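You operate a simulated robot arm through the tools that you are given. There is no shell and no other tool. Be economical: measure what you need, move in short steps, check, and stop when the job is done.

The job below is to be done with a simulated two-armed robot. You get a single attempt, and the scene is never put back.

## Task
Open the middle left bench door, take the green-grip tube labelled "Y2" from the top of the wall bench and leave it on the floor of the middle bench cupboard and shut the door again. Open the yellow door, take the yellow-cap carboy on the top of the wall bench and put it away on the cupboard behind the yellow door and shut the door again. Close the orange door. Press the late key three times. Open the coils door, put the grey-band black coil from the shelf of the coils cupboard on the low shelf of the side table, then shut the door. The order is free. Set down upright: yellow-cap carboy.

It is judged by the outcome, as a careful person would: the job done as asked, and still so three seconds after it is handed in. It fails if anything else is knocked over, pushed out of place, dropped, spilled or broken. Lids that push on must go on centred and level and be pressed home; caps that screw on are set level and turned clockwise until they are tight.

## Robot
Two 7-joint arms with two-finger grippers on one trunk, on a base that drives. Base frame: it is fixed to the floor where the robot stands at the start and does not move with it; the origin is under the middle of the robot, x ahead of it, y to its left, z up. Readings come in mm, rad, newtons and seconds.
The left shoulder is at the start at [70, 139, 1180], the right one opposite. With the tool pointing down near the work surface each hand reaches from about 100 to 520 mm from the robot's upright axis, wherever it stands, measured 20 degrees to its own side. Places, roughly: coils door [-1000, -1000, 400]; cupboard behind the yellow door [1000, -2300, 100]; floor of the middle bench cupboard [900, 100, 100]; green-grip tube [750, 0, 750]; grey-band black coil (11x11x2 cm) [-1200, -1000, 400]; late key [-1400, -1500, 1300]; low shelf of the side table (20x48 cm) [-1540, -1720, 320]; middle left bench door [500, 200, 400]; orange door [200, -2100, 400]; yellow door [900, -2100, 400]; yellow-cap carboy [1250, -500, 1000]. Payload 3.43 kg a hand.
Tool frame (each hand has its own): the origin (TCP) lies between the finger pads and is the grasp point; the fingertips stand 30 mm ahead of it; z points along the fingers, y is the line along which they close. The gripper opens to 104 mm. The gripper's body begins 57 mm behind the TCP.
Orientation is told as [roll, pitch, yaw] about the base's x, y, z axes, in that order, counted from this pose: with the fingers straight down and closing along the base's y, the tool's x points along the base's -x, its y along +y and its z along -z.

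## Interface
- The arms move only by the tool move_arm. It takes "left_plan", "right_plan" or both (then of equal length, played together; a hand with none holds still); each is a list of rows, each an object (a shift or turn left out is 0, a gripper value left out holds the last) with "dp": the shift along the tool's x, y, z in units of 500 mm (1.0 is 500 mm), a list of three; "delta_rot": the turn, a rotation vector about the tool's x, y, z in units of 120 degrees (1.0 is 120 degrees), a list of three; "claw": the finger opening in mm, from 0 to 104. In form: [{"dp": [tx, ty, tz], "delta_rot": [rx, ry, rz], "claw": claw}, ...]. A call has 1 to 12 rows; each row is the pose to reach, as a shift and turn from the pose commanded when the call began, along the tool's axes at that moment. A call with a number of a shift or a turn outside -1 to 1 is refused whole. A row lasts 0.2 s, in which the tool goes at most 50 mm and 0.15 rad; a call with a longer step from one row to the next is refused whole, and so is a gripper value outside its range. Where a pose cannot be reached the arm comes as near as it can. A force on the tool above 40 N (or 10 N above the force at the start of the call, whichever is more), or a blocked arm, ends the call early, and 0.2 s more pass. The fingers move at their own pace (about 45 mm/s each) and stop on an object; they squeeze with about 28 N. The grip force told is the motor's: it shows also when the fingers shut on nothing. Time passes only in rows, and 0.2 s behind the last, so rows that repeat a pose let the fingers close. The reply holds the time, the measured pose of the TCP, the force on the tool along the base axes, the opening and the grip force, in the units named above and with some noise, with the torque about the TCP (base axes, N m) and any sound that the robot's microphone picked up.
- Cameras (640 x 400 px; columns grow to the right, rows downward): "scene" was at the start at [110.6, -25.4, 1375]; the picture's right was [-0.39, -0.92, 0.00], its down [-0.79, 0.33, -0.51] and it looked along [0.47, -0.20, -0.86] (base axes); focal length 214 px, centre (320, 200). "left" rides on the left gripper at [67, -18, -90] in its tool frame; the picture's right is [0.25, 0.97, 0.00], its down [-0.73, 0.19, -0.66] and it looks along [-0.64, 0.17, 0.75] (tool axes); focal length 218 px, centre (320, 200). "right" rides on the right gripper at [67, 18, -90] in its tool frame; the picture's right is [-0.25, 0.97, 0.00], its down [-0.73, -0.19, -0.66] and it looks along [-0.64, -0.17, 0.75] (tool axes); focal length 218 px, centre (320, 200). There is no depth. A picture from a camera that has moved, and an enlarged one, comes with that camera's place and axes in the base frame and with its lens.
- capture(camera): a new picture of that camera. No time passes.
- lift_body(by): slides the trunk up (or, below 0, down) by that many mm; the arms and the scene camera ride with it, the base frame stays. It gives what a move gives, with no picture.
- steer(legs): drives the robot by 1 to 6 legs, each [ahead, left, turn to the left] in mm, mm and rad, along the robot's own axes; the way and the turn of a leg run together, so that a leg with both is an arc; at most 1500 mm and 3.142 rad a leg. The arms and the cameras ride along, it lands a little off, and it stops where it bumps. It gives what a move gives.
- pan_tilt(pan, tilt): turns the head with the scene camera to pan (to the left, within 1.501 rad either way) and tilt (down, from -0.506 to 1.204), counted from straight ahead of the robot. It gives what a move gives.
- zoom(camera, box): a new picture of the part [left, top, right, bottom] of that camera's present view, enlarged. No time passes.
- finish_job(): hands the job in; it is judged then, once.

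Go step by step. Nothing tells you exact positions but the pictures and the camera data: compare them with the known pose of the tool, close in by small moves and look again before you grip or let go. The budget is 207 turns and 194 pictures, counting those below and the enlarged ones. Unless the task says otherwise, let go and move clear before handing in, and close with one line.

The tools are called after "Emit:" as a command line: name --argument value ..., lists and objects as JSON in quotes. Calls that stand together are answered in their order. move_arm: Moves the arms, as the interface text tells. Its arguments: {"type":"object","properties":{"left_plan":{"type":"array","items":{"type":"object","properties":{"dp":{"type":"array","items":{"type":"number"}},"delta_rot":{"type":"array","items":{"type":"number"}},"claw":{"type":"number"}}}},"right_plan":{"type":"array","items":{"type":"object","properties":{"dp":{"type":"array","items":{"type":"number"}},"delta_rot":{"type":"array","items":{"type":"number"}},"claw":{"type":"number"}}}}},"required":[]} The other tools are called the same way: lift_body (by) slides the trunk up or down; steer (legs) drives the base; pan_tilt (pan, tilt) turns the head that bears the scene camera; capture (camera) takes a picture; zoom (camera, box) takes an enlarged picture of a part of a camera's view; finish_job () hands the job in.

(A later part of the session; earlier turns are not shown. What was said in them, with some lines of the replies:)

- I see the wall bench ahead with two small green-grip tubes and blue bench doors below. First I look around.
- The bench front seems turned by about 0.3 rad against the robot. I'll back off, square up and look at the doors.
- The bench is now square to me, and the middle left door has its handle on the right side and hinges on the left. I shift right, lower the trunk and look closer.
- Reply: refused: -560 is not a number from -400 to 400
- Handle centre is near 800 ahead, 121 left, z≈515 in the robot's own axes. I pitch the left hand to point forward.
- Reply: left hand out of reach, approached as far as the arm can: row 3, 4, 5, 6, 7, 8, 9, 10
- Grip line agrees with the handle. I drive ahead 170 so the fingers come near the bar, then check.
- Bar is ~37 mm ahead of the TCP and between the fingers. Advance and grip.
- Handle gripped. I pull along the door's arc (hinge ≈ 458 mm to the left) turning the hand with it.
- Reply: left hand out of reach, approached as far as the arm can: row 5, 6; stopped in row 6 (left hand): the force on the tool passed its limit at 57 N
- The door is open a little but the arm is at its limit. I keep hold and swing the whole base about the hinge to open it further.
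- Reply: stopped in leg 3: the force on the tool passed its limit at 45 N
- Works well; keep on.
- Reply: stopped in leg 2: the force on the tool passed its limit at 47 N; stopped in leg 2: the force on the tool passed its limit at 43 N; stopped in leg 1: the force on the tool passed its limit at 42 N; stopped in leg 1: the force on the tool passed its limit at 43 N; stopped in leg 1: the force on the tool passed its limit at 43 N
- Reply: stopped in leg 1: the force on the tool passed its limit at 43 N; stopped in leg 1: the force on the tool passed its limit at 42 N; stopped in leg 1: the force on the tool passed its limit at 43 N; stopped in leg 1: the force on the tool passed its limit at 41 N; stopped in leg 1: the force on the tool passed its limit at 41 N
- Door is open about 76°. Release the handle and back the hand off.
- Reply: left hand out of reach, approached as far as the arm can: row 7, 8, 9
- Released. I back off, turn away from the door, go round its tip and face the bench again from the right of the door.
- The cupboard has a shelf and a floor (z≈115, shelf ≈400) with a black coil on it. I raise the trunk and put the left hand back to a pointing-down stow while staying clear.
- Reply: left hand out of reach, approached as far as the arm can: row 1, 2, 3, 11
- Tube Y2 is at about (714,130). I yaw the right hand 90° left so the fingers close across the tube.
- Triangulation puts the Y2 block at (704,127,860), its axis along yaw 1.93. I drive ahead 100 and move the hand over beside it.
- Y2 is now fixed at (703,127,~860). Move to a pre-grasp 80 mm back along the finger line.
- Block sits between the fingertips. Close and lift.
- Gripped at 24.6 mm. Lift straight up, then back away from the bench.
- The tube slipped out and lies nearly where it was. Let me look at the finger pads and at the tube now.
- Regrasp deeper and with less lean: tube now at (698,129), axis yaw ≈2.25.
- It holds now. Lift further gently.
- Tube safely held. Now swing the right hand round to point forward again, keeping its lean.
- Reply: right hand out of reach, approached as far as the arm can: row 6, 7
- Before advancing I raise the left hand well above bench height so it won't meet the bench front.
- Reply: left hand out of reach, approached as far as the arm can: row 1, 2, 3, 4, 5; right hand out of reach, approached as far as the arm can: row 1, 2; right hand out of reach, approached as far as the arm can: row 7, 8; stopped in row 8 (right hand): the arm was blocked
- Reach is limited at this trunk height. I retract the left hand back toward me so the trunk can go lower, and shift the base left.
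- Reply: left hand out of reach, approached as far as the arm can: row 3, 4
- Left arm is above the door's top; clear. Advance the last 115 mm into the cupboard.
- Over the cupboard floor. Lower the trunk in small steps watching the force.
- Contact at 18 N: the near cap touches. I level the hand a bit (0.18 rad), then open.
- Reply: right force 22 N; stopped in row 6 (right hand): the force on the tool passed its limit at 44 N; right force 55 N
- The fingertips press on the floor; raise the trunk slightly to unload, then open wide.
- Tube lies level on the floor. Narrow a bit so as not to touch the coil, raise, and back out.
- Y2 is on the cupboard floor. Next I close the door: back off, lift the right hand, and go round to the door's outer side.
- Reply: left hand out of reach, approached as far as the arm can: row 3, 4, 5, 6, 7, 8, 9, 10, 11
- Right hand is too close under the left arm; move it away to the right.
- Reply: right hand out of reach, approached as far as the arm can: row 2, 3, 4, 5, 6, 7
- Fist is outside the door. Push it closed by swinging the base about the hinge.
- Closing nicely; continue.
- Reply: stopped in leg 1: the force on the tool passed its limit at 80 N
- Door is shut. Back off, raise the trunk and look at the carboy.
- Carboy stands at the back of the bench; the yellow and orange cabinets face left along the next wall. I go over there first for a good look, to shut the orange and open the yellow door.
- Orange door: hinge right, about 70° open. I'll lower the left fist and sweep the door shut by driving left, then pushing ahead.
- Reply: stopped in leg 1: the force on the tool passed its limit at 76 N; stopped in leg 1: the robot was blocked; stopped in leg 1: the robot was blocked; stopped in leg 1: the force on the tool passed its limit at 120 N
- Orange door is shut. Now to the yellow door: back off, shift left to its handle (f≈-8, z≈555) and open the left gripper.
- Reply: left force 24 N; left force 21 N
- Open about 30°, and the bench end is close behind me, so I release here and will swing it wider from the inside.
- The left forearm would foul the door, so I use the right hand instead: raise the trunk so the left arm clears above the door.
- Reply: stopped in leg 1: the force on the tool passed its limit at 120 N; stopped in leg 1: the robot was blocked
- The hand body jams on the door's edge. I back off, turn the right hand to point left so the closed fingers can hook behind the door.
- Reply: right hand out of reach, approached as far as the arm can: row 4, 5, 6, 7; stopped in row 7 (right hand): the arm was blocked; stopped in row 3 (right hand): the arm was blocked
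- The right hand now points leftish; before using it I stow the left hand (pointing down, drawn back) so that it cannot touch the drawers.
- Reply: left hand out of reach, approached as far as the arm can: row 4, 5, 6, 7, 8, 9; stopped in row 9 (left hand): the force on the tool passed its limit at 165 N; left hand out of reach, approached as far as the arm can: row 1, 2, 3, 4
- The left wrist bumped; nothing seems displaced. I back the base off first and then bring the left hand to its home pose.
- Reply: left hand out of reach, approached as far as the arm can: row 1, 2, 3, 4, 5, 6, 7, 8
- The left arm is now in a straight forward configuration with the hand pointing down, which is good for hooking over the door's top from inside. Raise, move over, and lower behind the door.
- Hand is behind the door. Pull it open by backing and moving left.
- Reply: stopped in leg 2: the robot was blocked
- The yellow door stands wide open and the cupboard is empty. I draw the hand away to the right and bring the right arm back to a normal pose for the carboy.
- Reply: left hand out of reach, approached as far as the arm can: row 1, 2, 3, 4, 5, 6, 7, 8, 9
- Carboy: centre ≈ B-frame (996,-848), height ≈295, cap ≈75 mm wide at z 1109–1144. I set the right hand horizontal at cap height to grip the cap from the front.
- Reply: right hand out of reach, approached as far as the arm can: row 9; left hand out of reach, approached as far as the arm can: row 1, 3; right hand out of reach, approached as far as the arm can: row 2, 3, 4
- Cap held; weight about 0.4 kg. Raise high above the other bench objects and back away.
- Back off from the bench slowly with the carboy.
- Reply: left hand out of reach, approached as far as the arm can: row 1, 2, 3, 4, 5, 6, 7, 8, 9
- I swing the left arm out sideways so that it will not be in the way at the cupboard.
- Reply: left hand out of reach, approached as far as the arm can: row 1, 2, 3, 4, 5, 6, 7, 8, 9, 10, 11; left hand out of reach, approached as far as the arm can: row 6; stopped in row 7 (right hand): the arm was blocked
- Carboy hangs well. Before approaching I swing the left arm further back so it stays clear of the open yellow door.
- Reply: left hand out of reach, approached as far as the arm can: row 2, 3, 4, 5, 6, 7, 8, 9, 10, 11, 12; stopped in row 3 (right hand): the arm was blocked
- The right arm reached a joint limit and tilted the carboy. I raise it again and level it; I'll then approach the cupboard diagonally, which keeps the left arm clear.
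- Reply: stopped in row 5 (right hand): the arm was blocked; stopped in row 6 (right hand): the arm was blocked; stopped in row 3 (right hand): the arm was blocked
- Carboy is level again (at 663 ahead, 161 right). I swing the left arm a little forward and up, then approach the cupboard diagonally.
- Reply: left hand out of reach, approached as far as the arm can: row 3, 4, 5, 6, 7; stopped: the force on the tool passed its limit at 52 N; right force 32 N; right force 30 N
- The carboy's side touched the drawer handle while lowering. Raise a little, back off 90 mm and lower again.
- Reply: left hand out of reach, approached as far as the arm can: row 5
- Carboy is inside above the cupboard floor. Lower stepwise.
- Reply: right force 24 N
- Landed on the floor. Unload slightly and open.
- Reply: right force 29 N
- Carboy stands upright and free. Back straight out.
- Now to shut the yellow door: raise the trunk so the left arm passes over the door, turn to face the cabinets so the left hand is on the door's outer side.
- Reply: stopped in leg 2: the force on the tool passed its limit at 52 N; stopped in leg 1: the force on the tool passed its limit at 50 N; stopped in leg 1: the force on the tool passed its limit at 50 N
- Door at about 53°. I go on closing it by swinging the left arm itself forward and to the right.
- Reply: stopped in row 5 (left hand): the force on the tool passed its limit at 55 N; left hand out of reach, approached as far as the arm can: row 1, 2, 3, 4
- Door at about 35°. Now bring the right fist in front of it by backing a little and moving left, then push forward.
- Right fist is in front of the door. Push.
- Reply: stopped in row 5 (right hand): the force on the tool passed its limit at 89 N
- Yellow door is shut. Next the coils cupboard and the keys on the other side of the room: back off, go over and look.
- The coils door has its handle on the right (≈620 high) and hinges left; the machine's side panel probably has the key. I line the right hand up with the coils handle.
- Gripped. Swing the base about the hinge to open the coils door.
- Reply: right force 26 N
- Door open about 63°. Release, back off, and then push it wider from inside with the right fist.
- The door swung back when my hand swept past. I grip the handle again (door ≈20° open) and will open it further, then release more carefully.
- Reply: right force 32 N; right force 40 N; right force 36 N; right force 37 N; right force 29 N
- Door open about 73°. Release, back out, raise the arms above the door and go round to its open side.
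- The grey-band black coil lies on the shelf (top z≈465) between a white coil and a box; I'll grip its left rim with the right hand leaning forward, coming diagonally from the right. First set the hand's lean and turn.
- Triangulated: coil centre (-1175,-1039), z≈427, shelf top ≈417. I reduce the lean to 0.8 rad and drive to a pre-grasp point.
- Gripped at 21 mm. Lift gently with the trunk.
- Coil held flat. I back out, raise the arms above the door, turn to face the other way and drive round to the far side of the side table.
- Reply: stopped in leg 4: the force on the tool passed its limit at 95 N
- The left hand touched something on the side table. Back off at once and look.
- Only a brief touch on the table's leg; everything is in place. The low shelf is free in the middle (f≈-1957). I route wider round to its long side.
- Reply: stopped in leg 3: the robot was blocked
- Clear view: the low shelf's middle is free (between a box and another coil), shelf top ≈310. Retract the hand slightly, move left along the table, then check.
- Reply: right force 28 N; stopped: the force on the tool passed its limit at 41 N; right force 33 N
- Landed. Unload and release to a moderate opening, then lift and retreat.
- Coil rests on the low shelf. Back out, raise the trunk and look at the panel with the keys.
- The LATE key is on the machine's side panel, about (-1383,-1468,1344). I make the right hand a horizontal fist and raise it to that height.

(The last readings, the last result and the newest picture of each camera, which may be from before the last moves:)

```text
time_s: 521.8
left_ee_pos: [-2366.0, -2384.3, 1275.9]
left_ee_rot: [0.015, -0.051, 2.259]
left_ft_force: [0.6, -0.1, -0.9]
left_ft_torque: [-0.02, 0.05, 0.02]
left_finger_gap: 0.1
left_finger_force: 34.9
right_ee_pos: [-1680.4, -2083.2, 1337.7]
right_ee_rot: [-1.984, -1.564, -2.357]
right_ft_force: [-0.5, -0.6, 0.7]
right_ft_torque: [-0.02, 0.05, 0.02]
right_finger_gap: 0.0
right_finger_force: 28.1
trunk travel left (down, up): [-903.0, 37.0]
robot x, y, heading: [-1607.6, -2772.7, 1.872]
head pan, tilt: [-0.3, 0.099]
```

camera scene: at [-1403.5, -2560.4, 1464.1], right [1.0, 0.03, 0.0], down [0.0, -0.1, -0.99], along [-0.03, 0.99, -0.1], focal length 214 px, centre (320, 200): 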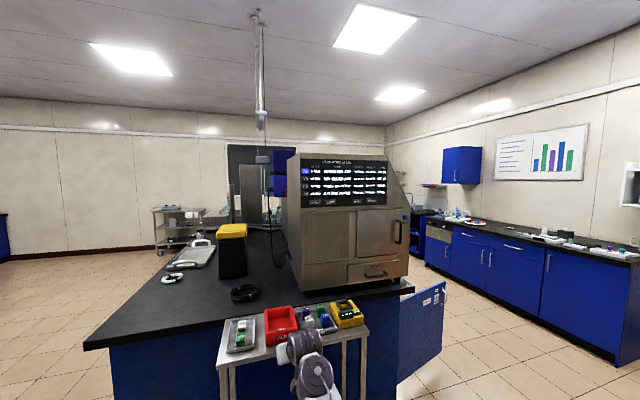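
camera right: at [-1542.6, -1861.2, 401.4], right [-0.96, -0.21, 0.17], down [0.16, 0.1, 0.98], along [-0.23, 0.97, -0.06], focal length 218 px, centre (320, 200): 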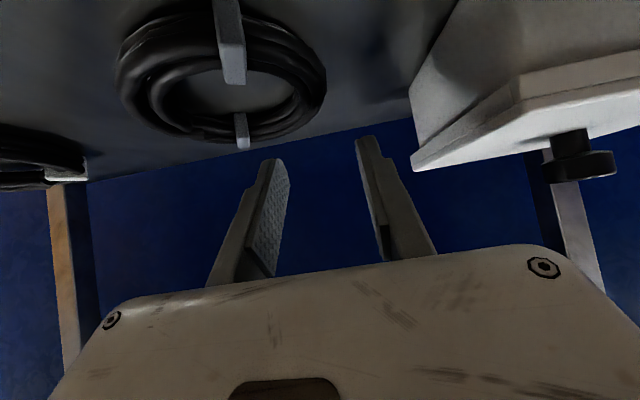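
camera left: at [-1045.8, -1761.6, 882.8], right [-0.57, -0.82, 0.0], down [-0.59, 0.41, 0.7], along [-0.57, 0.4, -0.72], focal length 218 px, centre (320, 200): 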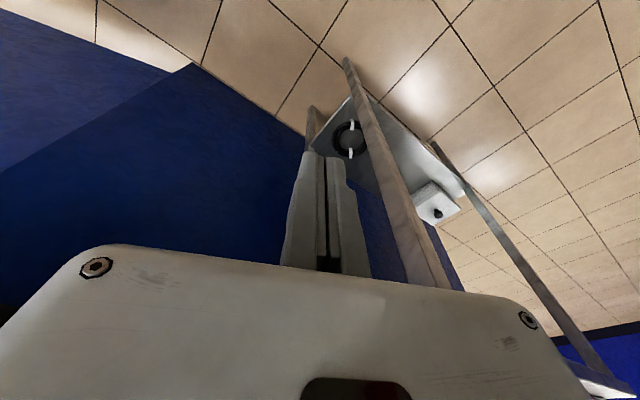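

Emit:
move_arm --right_plan '[{"delta_rot": [0.0315, 0, 0], "claw": 0}, {"delta_rot": [0.0315, 0, 0], "claw": 0}]'

Emit:
steer --legs '[[0, -468, 0.004], [330, 0, 0]]'

Emit:
zoom --camera "scene" --box '[200, 100, 520, 300]'

Emit:
capture --camera "right"

```text
time_s: 522.4
left_ee_pos: [-2368.1, -2383.3, 1274.0]
left_ee_rot: [0.015, -0.048, 2.258]
left_ft_force: [0.4, 0.8, -0.1]
left_ft_torque: [0.05, 0.05, 0.0]
left_finger_gap: 0.1
left_finger_force: 34.2
right_ee_pos: [-1680.7, -2082.7, 1337.4]
right_ee_rot: [-1.931, -1.563, -2.476]
right_ft_force: [0.4, 0.0, -0.4]
right_ft_torque: [0.01, -0.02, 0.04]
right_finger_gap: 0.0
right_finger_force: 27.7
trunk travel left (down, up): [-903.0, 37.0]
robot x, y, heading: [-1607.4, -2777.6, 1.866]
head pan, tilt: [-0.3, 0.099]
```

```text
time_s: 526.9
left_ee_pos: [-2025.0, -1940.4, 1274.7]
left_ee_rot: [0.013, -0.049, 2.265]
left_ft_force: [0.0, 0.3, -0.5]
left_ft_torque: [0.01, -0.01, 0.0]
left_finger_gap: 0.0
left_finger_force: 34.1
right_ee_pos: [-1341.7, -1635.8, 1339.2]
right_ee_rot: [-2.106, -1.561, -2.298]
right_ft_force: [0.4, -0.5, 0.2]
right_ft_torque: [-0.01, 0.0, 0.01]
right_finger_gap: 0.2
right_finger_force: 28.1
trunk travel left (down, up): [-903.0, 37.0]
robot x, y, heading: [-1258.9, -2321.8, 1.88]
head pan, tilt: [-0.3, 0.099]
```

```text
2.00 times, centred on (360, 200) of scene
camera zoom: at [-1278.5, -2184.8, 1684.6], right [1.0, 0.01, 0.0], down [0.0, -0.1, -1.0], along [-0.01, 1.0, -0.1], focal length 429 px, centre (240, 200)
```

zoom: 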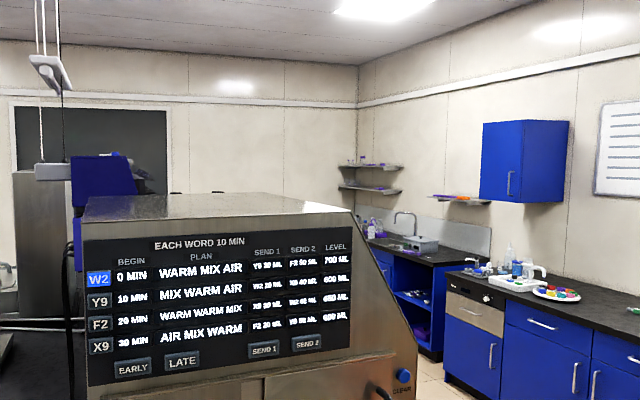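

```text
11 pictures are left
camera right: at [-1330.4, -1726.2, 1271.5], right [-0.92, -0.3, 0.24], down [0.38, -0.57, 0.73], along [-0.08, 0.76, 0.64], focal length 218 px, centre (320, 200)
```

right: 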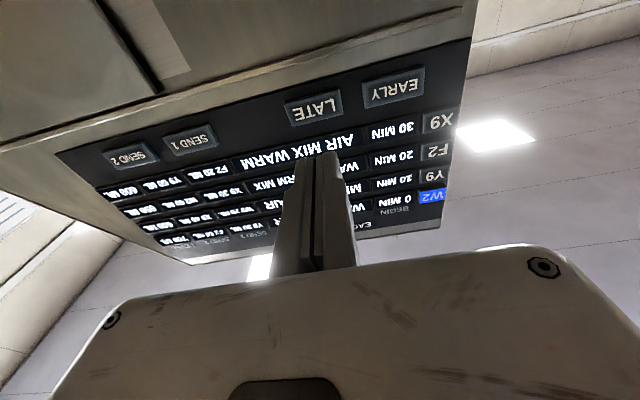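

LATE key fixed at (-1382,-1489,1345). Drive ahead so the fist is ~30 mm in front of it, and check.

Emit:
steer --legs '[[90, -6, 0]]'

Emit:
capture --camera "right"

```text
time_s: 528.0
left_ee_pos: [-2047.0, -1858.6, 1276.1]
left_ee_rot: [0.01, -0.053, 2.269]
left_ft_force: [-0.2, -0.7, -0.3]
left_ft_torque: [0.03, 0.0, 0.02]
left_finger_gap: 0.2
left_finger_force: 34.3
right_ee_pos: [-1363.1, -1551.1, 1341.4]
right_ee_rot: [-2.337, -1.554, -2.061]
right_ft_force: [0.4, -0.5, -0.5]
right_ft_torque: [-0.02, 0.03, 0.02]
right_finger_gap: 0.1
right_finger_force: 27.7
trunk travel left (down, up): [-903.0, 37.0]
robot x, y, heading: [-1279.6, -2232.8, 1.879]
head pan, tilt: [-0.3, 0.099]
```

```text
10 pictures are left
camera right: at [-1352.3, -1642.1, 1273.6], right [-0.92, -0.3, 0.24], down [0.38, -0.57, 0.73], along [-0.08, 0.76, 0.64], focal length 218 px, centre (320, 200)
```

right: 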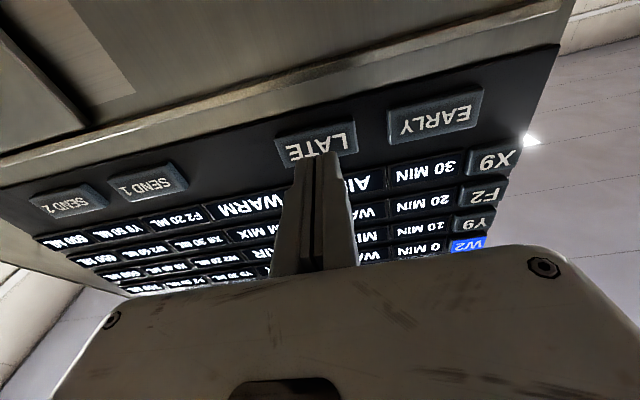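

Emit:
move_arm --right_plan '[{"dp": [-0.01, -0.006, 0.04], "claw": 0}, {"dp": [-0.012, -0.006, 0.06], "claw": 0}, {"dp": [-0.012, -0.006, 0.07], "claw": 0}, {"dp": [-0.012, -0.006, 0.078], "claw": 0}, {"dp": [-0.012, -0.006, 0.07], "claw": 0}, {"dp": [-0.012, -0.006, 0.04], "claw": 0}]'

Emit:
zoom --camera "scene" --box '[200, 150, 420, 320]'

```text
time_s: 529.4
left_ee_pos: [-2050.0, -1851.7, 1274.1]
left_ee_rot: [0.014, -0.049, 2.27]
left_ft_force: [0.0, -0.8, 0.0]
left_ft_torque: [0.01, 0.03, -0.03]
left_finger_gap: 0.1
left_finger_force: 34.6
right_ee_pos: [-1368.8, -1523.8, 1343.2]
right_ee_rot: [-1.946, -1.561, -2.455]
right_ft_force: [0.1, 0.8, -0.6]
right_ft_torque: [-0.05, 0.01, -0.01]
right_finger_gap: 0.0
right_finger_force: 34.9
trunk travel left (down, up): [-903.0, 37.0]
robot x, y, heading: [-1281.6, -2239.0, 1.882]
head pan, tilt: [-0.3, 0.099]
heard: click
```

```text
2.35 times, centred on (310, 235) of scene
camera zoom: at [-1301.2, -2092.9, 1684.2], right [1.0, 0.01, 0.0], down [0.0, -0.1, -0.99], along [-0.01, 0.99, -0.1], focal length 505 px, centre (344, 118)
```

zoom: 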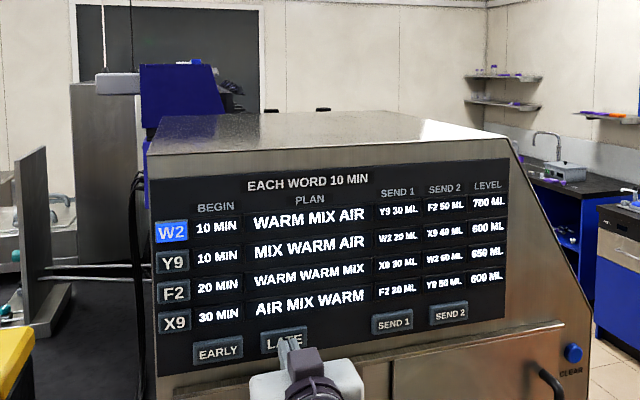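

One click: W2 begin went from 0 to 10 min. Press twice more, one at a time.

Emit:
move_arm --right_plan '[{"dp": [0, 0, 0.02], "claw": 0}, {"dp": [0, 0, 0.03], "claw": 0}, {"dp": [0, 0, 0.038], "claw": 0}, {"dp": [0, 0, 0.03], "claw": 0}, {"dp": [0, 0, 0], "claw": 0}]'

Emit:
zoom --camera "scene" --box '[200, 150, 420, 320]'

```text
time_s: 530.6
left_ee_pos: [-2050.4, -1851.8, 1274.9]
left_ee_rot: [0.015, -0.049, 2.27]
left_ft_force: [-0.3, 0.0, -0.3]
left_ft_torque: [0.01, 0.01, 0.01]
left_finger_gap: 0.0
left_finger_force: 34.5
right_ee_pos: [-1368.8, -1525.1, 1342.9]
right_ee_rot: [-2.025, -1.561, -2.375]
right_ft_force: [0.1, 0.7, -0.4]
right_ft_torque: [0.03, 0.0, 0.01]
right_finger_gap: 0.0
right_finger_force: 35.1
trunk travel left (down, up): [-903.0, 37.0]
robot x, y, heading: [-1284.2, -2237.2, 1.879]
head pan, tilt: [-0.3, 0.099]
heard: click
```

```text
2.35 times, centred on (310, 235) of scene
camera zoom: at [-1301.7, -2093.1, 1684.2], right [1.0, 0.01, 0.0], down [0.0, -0.1, -0.99], along [-0.01, 0.99, -0.1], focal length 505 px, centre (344, 118)
```

zoom: 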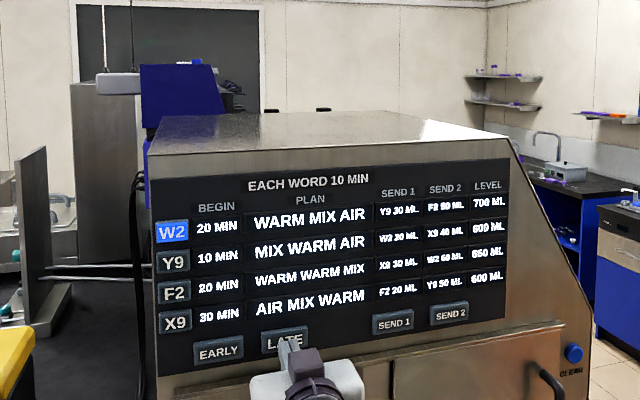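

20 min: second press counted. Third press, then withdraw.

Emit:
move_arm --right_plan '[{"dp": [0, 0, 0.02], "claw": 0}, {"dp": [0, 0, 0.03], "claw": 0}, {"dp": [0, 0, 0.038], "claw": 0}, {"dp": [0, 0, 0.03], "claw": 0}, {"dp": [0, 0, 0], "claw": 0}]'

Emit:
steer --legs '[[-300, 0, 0]]'

Emit:
zoom --camera "scene" --box '[200, 120, 440, 400]'

```text
time_s: 531.8
left_ee_pos: [-2050.1, -1852.5, 1273.6]
left_ee_rot: [0.015, -0.049, 2.268]
left_ft_force: [-0.1, 0.4, -0.3]
left_ft_torque: [-0.01, -0.01, -0.05]
left_finger_gap: 0.2
left_finger_force: 34.3
right_ee_pos: [-1368.1, -1526.0, 1344.2]
right_ee_rot: [-2.053, -1.559, -2.345]
right_ft_force: [0.6, -0.3, -0.2]
right_ft_torque: [0.02, 0.0, 0.0]
right_finger_gap: 0.0
right_finger_force: 34.6
trunk travel left (down, up): [-903.0, 37.0]
robot x, y, heading: [-1285.5, -2235.3, 1.88]
head pan, tilt: [-0.3, 0.099]
heard: click
```

```text
time_s: 533.9
left_ee_pos: [-1960.0, -2139.6, 1273.0]
left_ee_rot: [0.014, -0.048, 2.275]
left_ft_force: [-0.3, 1.0, 0.4]
left_ft_torque: [-0.02, 0.0, -0.02]
left_finger_gap: 0.0
left_finger_force: 35.1
right_ee_pos: [-1281.3, -1807.0, 1341.3]
right_ee_rot: [-1.773, -1.562, -2.62]
right_ft_force: [0.2, 0.2, -1.0]
right_ft_torque: [0.02, -0.02, -0.01]
right_finger_gap: 0.0
right_finger_force: 35.1
trunk travel left (down, up): [-903.0, 37.0]
robot x, y, heading: [-1191.1, -2520.1, 1.884]
head pan, tilt: [-0.3, 0.099]
```

```text
1.43 times, centred on (320, 260) of scene
camera zoom: at [-1211.8, -2375.2, 1683.9], right [1.0, 0.01, 0.0], down [0.0, -0.1, -0.99], along [-0.01, 0.99, -0.1], focal length 306 px, centre (320, 114)
```

zoom: 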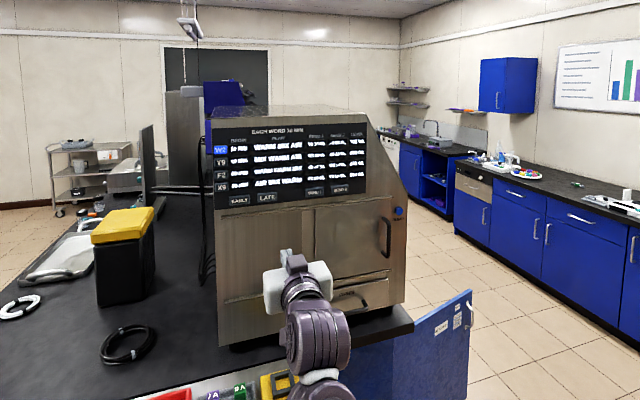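

Third click heard. Last: shut the coils door. I go round to its outer side, lower the fist and swing it closed about the hinge.

Emit:
steer --legs '[[0, -750, 0], [367, 0, 0], [0, -375, 0], [0, 0, 0.29]]'

Emit:
lift_body --by -400

Emit:
lift_body --by -380

Emit:
pan_tilt --pan 0.0 --tilt 0.5

Emit:
capture --camera "scene"

```text
time_s: 542.8
left_ee_pos: [-1076.3, -1678.1, 1273.6]
left_ee_rot: [0.015, -0.049, 2.551]
left_ft_force: [-0.4, 0.0, 0.4]
left_ft_torque: [-0.05, 0.02, -0.04]
left_finger_gap: 0.0
left_finger_force: 34.6
right_ee_pos: [-512.5, -1175.0, 1342.4]
right_ee_rot: [-1.969, -1.562, -2.148]
right_ft_force: [-0.1, -0.5, -0.1]
right_ft_torque: [0.0, 0.01, 0.0]
right_finger_gap: 0.1
right_finger_force: 35.1
trunk travel left (down, up): [-903.0, 37.0]
robot x, y, heading: [-238.4, -1834.1, 2.161]
head pan, tilt: [-0.3, 0.099]
```

```text
time_s: 546.6
left_ee_pos: [-1076.2, -1679.5, 873.4]
left_ee_rot: [0.015, -0.049, 2.551]
left_ft_force: [-0.2, -0.2, 0.8]
left_ft_torque: [0.0, 0.01, 0.04]
left_finger_gap: 0.1
left_finger_force: 34.8
right_ee_pos: [-514.0, -1175.8, 944.7]
right_ee_rot: [-1.973, -1.562, -2.146]
right_ft_force: [1.4, -0.1, 0.4]
right_ft_torque: [0.01, 0.01, -0.01]
right_finger_gap: 0.1
right_finger_force: 34.6
trunk travel left (down, up): [-503.0, 437.0]
robot x, y, heading: [-230.9, -1830.5, 2.163]
head pan, tilt: [-0.3, 0.099]
```

```text
time_s: 550.3
left_ee_pos: [-1076.2, -1679.2, 493.2]
left_ee_rot: [0.016, -0.048, 2.551]
left_ft_force: [-0.2, -0.1, -0.2]
left_ft_torque: [0.03, -0.03, 0.0]
left_finger_gap: 0.0
left_finger_force: 34.3
right_ee_pos: [-513.4, -1175.2, 563.6]
right_ee_rot: [-1.971, -1.56, -2.146]
right_ft_force: [0.2, -0.1, 0.8]
right_ft_torque: [-0.01, -0.02, -0.01]
right_finger_gap: 0.0
right_finger_force: 34.7
trunk travel left (down, up): [-123.0, 817.0]
robot x, y, heading: [-232.5, -1833.2, 2.161]
head pan, tilt: [-0.3, 0.099]
```

```text
time_s: 551.1
left_ee_pos: [-1076.0, -1679.6, 493.1]
left_ee_rot: [0.014, -0.049, 2.551]
left_ft_force: [-0.1, 0.0, 0.6]
left_ft_torque: [-0.01, -0.02, 0.05]
left_finger_gap: 0.0
left_finger_force: 34.4
right_ee_pos: [-513.8, -1176.1, 564.3]
right_ee_rot: [-1.958, -1.559, -2.156]
right_ft_force: [-0.9, -0.2, 0.1]
right_ft_torque: [0.01, 0.0, 0.03]
right_finger_gap: 0.1
right_finger_force: 34.7
trunk travel left (down, up): [-123.0, 817.0]
robot x, y, heading: [-233.2, -1837.0, 2.163]
head pan, tilt: [0.0, 0.499]
```

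```text
6 pictures are left
camera scene: at [-315.2, -1714.7, 867.2], right [0.83, 0.56, 0.0], down [0.27, -0.4, -0.88], along [-0.49, 0.73, -0.48], focal length 214 px, centre (320, 200)
```

scene: 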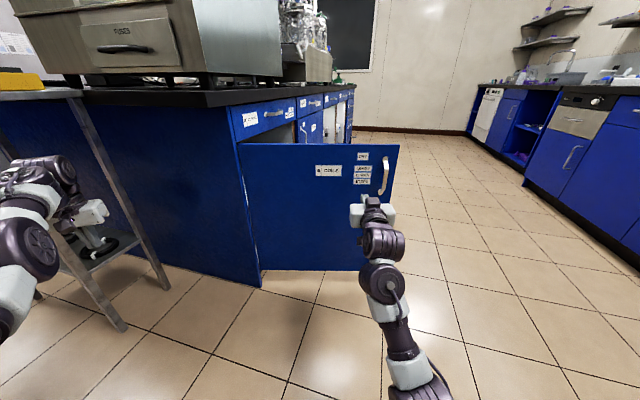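

Emit:
steer --legs '[[122, 0, 0], [29, -73, 0.1], [29, -73, 0.1], [29, -73, 0.1], [29, -73, 0.1]]'

Emit:
steer --legs '[[29, -73, 0.1], [29, -73, 0.1], [29, -73, 0.1], [29, -73, 0.1]]'

Emit:
capture --camera "scene"

```text
time_s: 555.0
left_ee_pos: [-1016.3, -1626.7, 492.9]
left_ee_rot: [0.015, -0.049, 2.948]
left_ft_force: [0.7, 0.3, -0.5]
left_ft_torque: [0.02, 0.02, -0.02]
left_finger_gap: 0.0
left_finger_force: 34.7
right_ee_pos: [-690.7, -944.7, 562.9]
right_ee_rot: [-1.965, -1.56, -1.757]
right_ft_force: [-0.3, -0.3, 0.7]
right_ft_torque: [-0.02, 0.03, -0.02]
right_finger_gap: 0.0
right_finger_force: 34.9
trunk travel left (down, up): [-123.0, 817.0]
robot x, y, heading: [-181.2, -1444.4, 2.555]
head pan, tilt: [0.0, 0.499]
```

```text
time_s: 558.0
left_ee_pos: [-874.9, -1631.4, 492.1]
left_ee_rot: [0.014, -0.048, -2.928]
left_ft_force: [-0.9, 0.7, -0.1]
left_ft_torque: [0.02, 0.01, 0.04]
left_finger_gap: 0.1
left_finger_force: 34.4
right_ee_pos: [-847.6, -876.3, 562.2]
right_ee_rot: [-1.968, -1.562, -1.343]
right_ft_force: [-0.4, -0.9, -0.2]
right_ft_torque: [-0.03, -0.01, 0.01]
right_finger_gap: 0.0
right_finger_force: 34.4
trunk travel left (down, up): [-123.0, 817.0]
robot x, y, heading: [-181.2, -1132.4, 2.971]
head pan, tilt: [0.0, 0.499]
```

```text
5 pictures are left
camera scene: at [-320.9, -1105.6, 867.1], right [0.17, 0.98, 0.0], down [0.47, -0.08, -0.88], along [-0.86, 0.15, -0.48], focal length 214 px, centre (320, 200)
```

scene: 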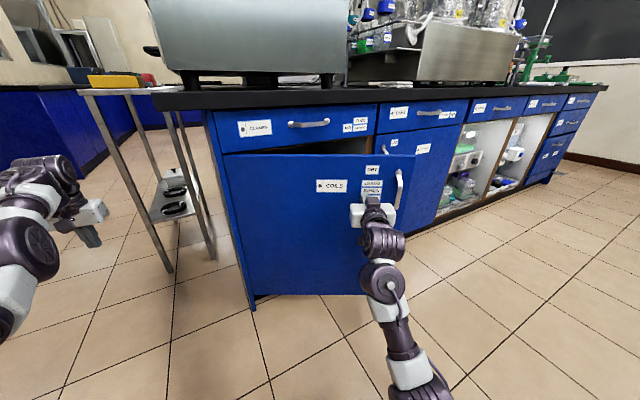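

Closing well. Continue to the end.

Emit:
steer --legs '[[29, -73, 0.1], [29, -73, 0.1], [29, -73, 0.1], [29, -73, 0.1]]'

Emit:
steer --legs '[[70, 0, 0.03]]'

Emit:
capture --camera "scene"

```text
time_s: 561.0
left_ee_pos: [-749.4, -1574.0, 493.3]
left_ee_rot: [0.015, -0.049, -2.53]
left_ft_force: [-0.3, 0.1, -0.3]
left_ft_torque: [0.0, 0.01, -0.01]
left_finger_gap: 0.1
left_finger_force: 34.9
right_ee_pos: [-1015.5, -866.2, 562.7]
right_ee_rot: [-1.972, -1.56, -0.941]
right_ft_force: [0.5, 0.0, -1.4]
right_ft_torque: [0.0, 0.0, 0.0]
right_finger_gap: 0.2
right_finger_force: 34.5
trunk travel left (down, up): [-123.0, 817.0]
robot x, y, heading: [-299.9, -845.9, -2.92]
head pan, tilt: [0.0, 0.499]
```

```text
time_s: 562.0
left_ee_pos: [-775.7, -1586.7, 493.6]
left_ee_rot: [0.015, -0.048, -2.52]
left_ft_force: [-1.4, 0.2, -0.1]
left_ft_torque: [0.01, 0.0, 0.0]
left_finger_gap: 0.0
left_finger_force: 34.6
right_ee_pos: [-1045.8, -883.4, 564.9]
right_ee_rot: [-2.263, -1.563, -0.636]
right_ft_force: [12.1, 2.8, -0.2]
right_ft_torque: [0.03, 0.0, 0.12]
right_finger_gap: 0.0
right_finger_force: 35.1
trunk travel left (down, up): [-123.0, 817.0]
robot x, y, heading: [-338.8, -853.8, -2.904]
head pan, tilt: [0.0, 0.499]
stopped in leg 1: the force on the tool passed its limit at 264 N (the readings are from after the stop); the commanded pose is now the measured one
```

```text
4 pictures are left
camera scene: at [-477.4, -884.4, 867.4], right [-0.23, 0.97, 0.0], down [0.46, 0.11, -0.88], along [-0.85, -0.2, -0.48], focal length 214 px, centre (320, 200)
```

scene: 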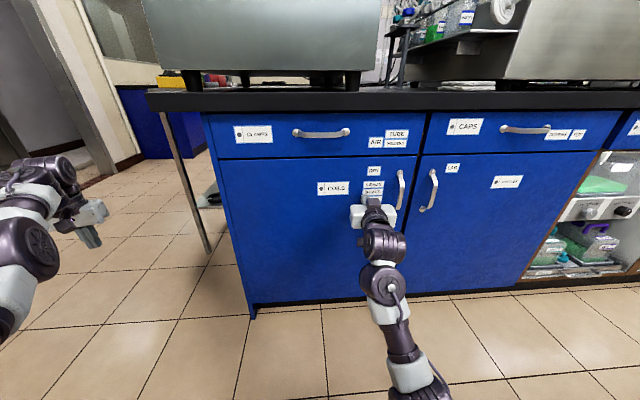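

Coils door is shut. Back off and take a last look at the other doors.

Emit:
steer --legs '[[-350, 0, 0], [0, 0, 1.4]]'

Emit:
lift_body --by 300

Emit:
pan_tilt --pan 0.3 --tilt 0.3

Emit:
capture --camera "scene"

Emit:
pan_tilt --pan 1.4 --tilt 0.4

Emit:
capture --camera "scene"

```text
time_s: 567.6
left_ee_pos: [648.4, -1325.6, 493.4]
left_ee_rot: [0.015, -0.049, -1.116]
left_ft_force: [0.2, 0.3, -0.1]
left_ft_torque: [0.0, -0.02, 0.0]
left_finger_gap: 0.0
left_finger_force: 34.8
right_ee_pos: [-90.7, -1476.7, 563.3]
right_ee_rot: [-1.89, -1.564, 0.392]
right_ft_force: [-0.3, 0.1, 0.5]
right_ft_torque: [0.05, 0.01, -0.01]
right_finger_gap: 0.0
right_finger_force: 35.1
trunk travel left (down, up): [-123.0, 817.0]
robot x, y, heading: [0.7, -771.3, -1.504]
head pan, tilt: [0.0, 0.499]
```

```text
time_s: 570.6
left_ee_pos: [648.9, -1325.9, 793.1]
left_ee_rot: [0.014, -0.049, -1.117]
left_ft_force: [-0.9, 1.0, 0.5]
left_ft_torque: [0.01, 0.0, 0.0]
left_finger_gap: 0.0
left_finger_force: 34.5
right_ee_pos: [-90.8, -1476.4, 862.5]
right_ee_rot: [-1.859, -1.564, 0.36]
right_ft_force: [0.4, 0.0, 0.1]
right_ft_torque: [0.0, 0.0, 0.0]
right_finger_gap: 0.1
right_finger_force: 34.8
trunk travel left (down, up): [-423.0, 517.0]
robot x, y, heading: [-3.4, -772.7, -1.511]
head pan, tilt: [0.0, 0.499]
```

```text
time_s: 571.5
left_ee_pos: [649.0, -1326.1, 792.3]
left_ee_rot: [0.014, -0.047, -1.115]
left_ft_force: [-0.1, 0.3, 0.3]
left_ft_torque: [0.0, -0.01, 0.0]
left_finger_gap: 0.2
left_finger_force: 34.8
right_ee_pos: [-90.7, -1476.2, 861.4]
right_ee_rot: [-1.891, -1.563, 0.396]
right_ft_force: [0.7, -0.7, 0.0]
right_ft_torque: [0.01, 0.03, 0.01]
right_finger_gap: 0.0
right_finger_force: 35.2
trunk travel left (down, up): [-423.0, 517.0]
robot x, y, heading: [-4.3, -767.0, -1.508]
head pan, tilt: [0.3, 0.3]
```

```text
3 pictures are left
camera scene: at [32.2, -909.0, 1185.5], right [-0.93, -0.36, 0.0], down [-0.11, 0.28, -0.95], along [0.34, -0.89, -0.3], focal length 214 px, centre (320, 200)
```

scene: 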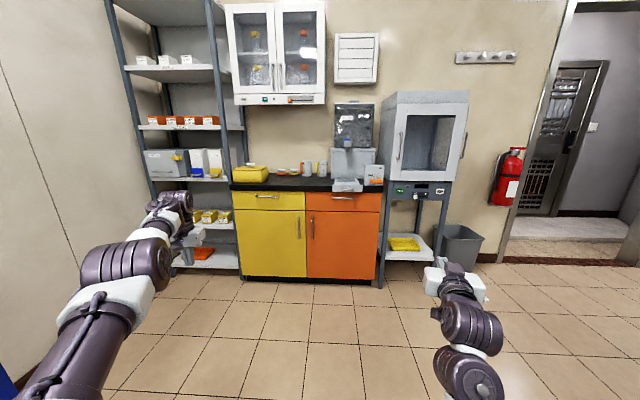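

```text
time_s: 572.8
left_ee_pos: [649.0, -1326.8, 792.8]
left_ee_rot: [0.014, -0.05, -1.115]
left_ft_force: [0.3, -0.7, -0.1]
left_ft_torque: [0.03, 0.02, 0.03]
left_finger_gap: 0.0
left_finger_force: 34.3
right_ee_pos: [-91.0, -1476.2, 862.8]
right_ee_rot: [-1.892, -1.563, 0.393]
right_ft_force: [-1.0, 1.1, 0.5]
right_ft_torque: [0.03, -0.02, 0.01]
right_finger_gap: 0.0
right_finger_force: 34.9
trunk travel left (down, up): [-423.0, 517.0]
robot x, y, heading: [-1.6, -769.4, -1.501]
head pan, tilt: [1.4, 0.4]
```

```text
2 pictures are left
camera scene: at [90.9, -831.5, 1176.3], right [-0.1, -0.99, 0.0], down [-0.39, 0.04, -0.92], along [0.92, -0.1, -0.39], focal length 214 px, centre (320, 200)
```

scene: 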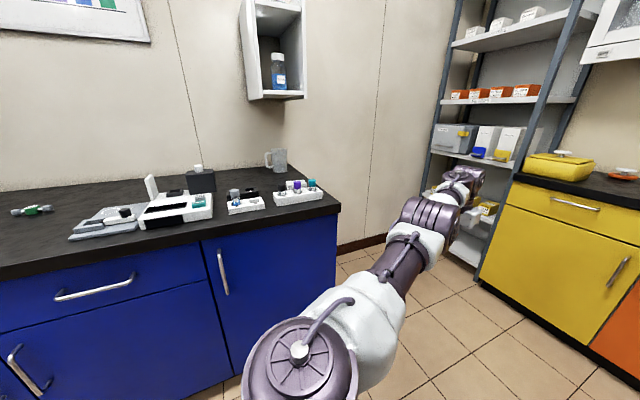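

The yellow and orange doors are shut and the bench is undisturbed. The blue and coils doors were seen shut earlier, and both hands are free and clear, so I hand the job in.

Emit:
finish_job

```text
The job is handed in.
```

The job is handed in with every step done: Y2 is on the middle cupboard floor, the yellow-cap carboy stands upright behind the yellow door, and the orange door is closed. LATE was pressed three times, the grey-band black coil is on the side table's low shelf, and all four doors I opened or found open are shut; along the way Y2 slipped once on the bench, the carboy brushed a drawer handle, an arm hit the side table and several contacts ran over the force limit, but I saw nothing else out of place.
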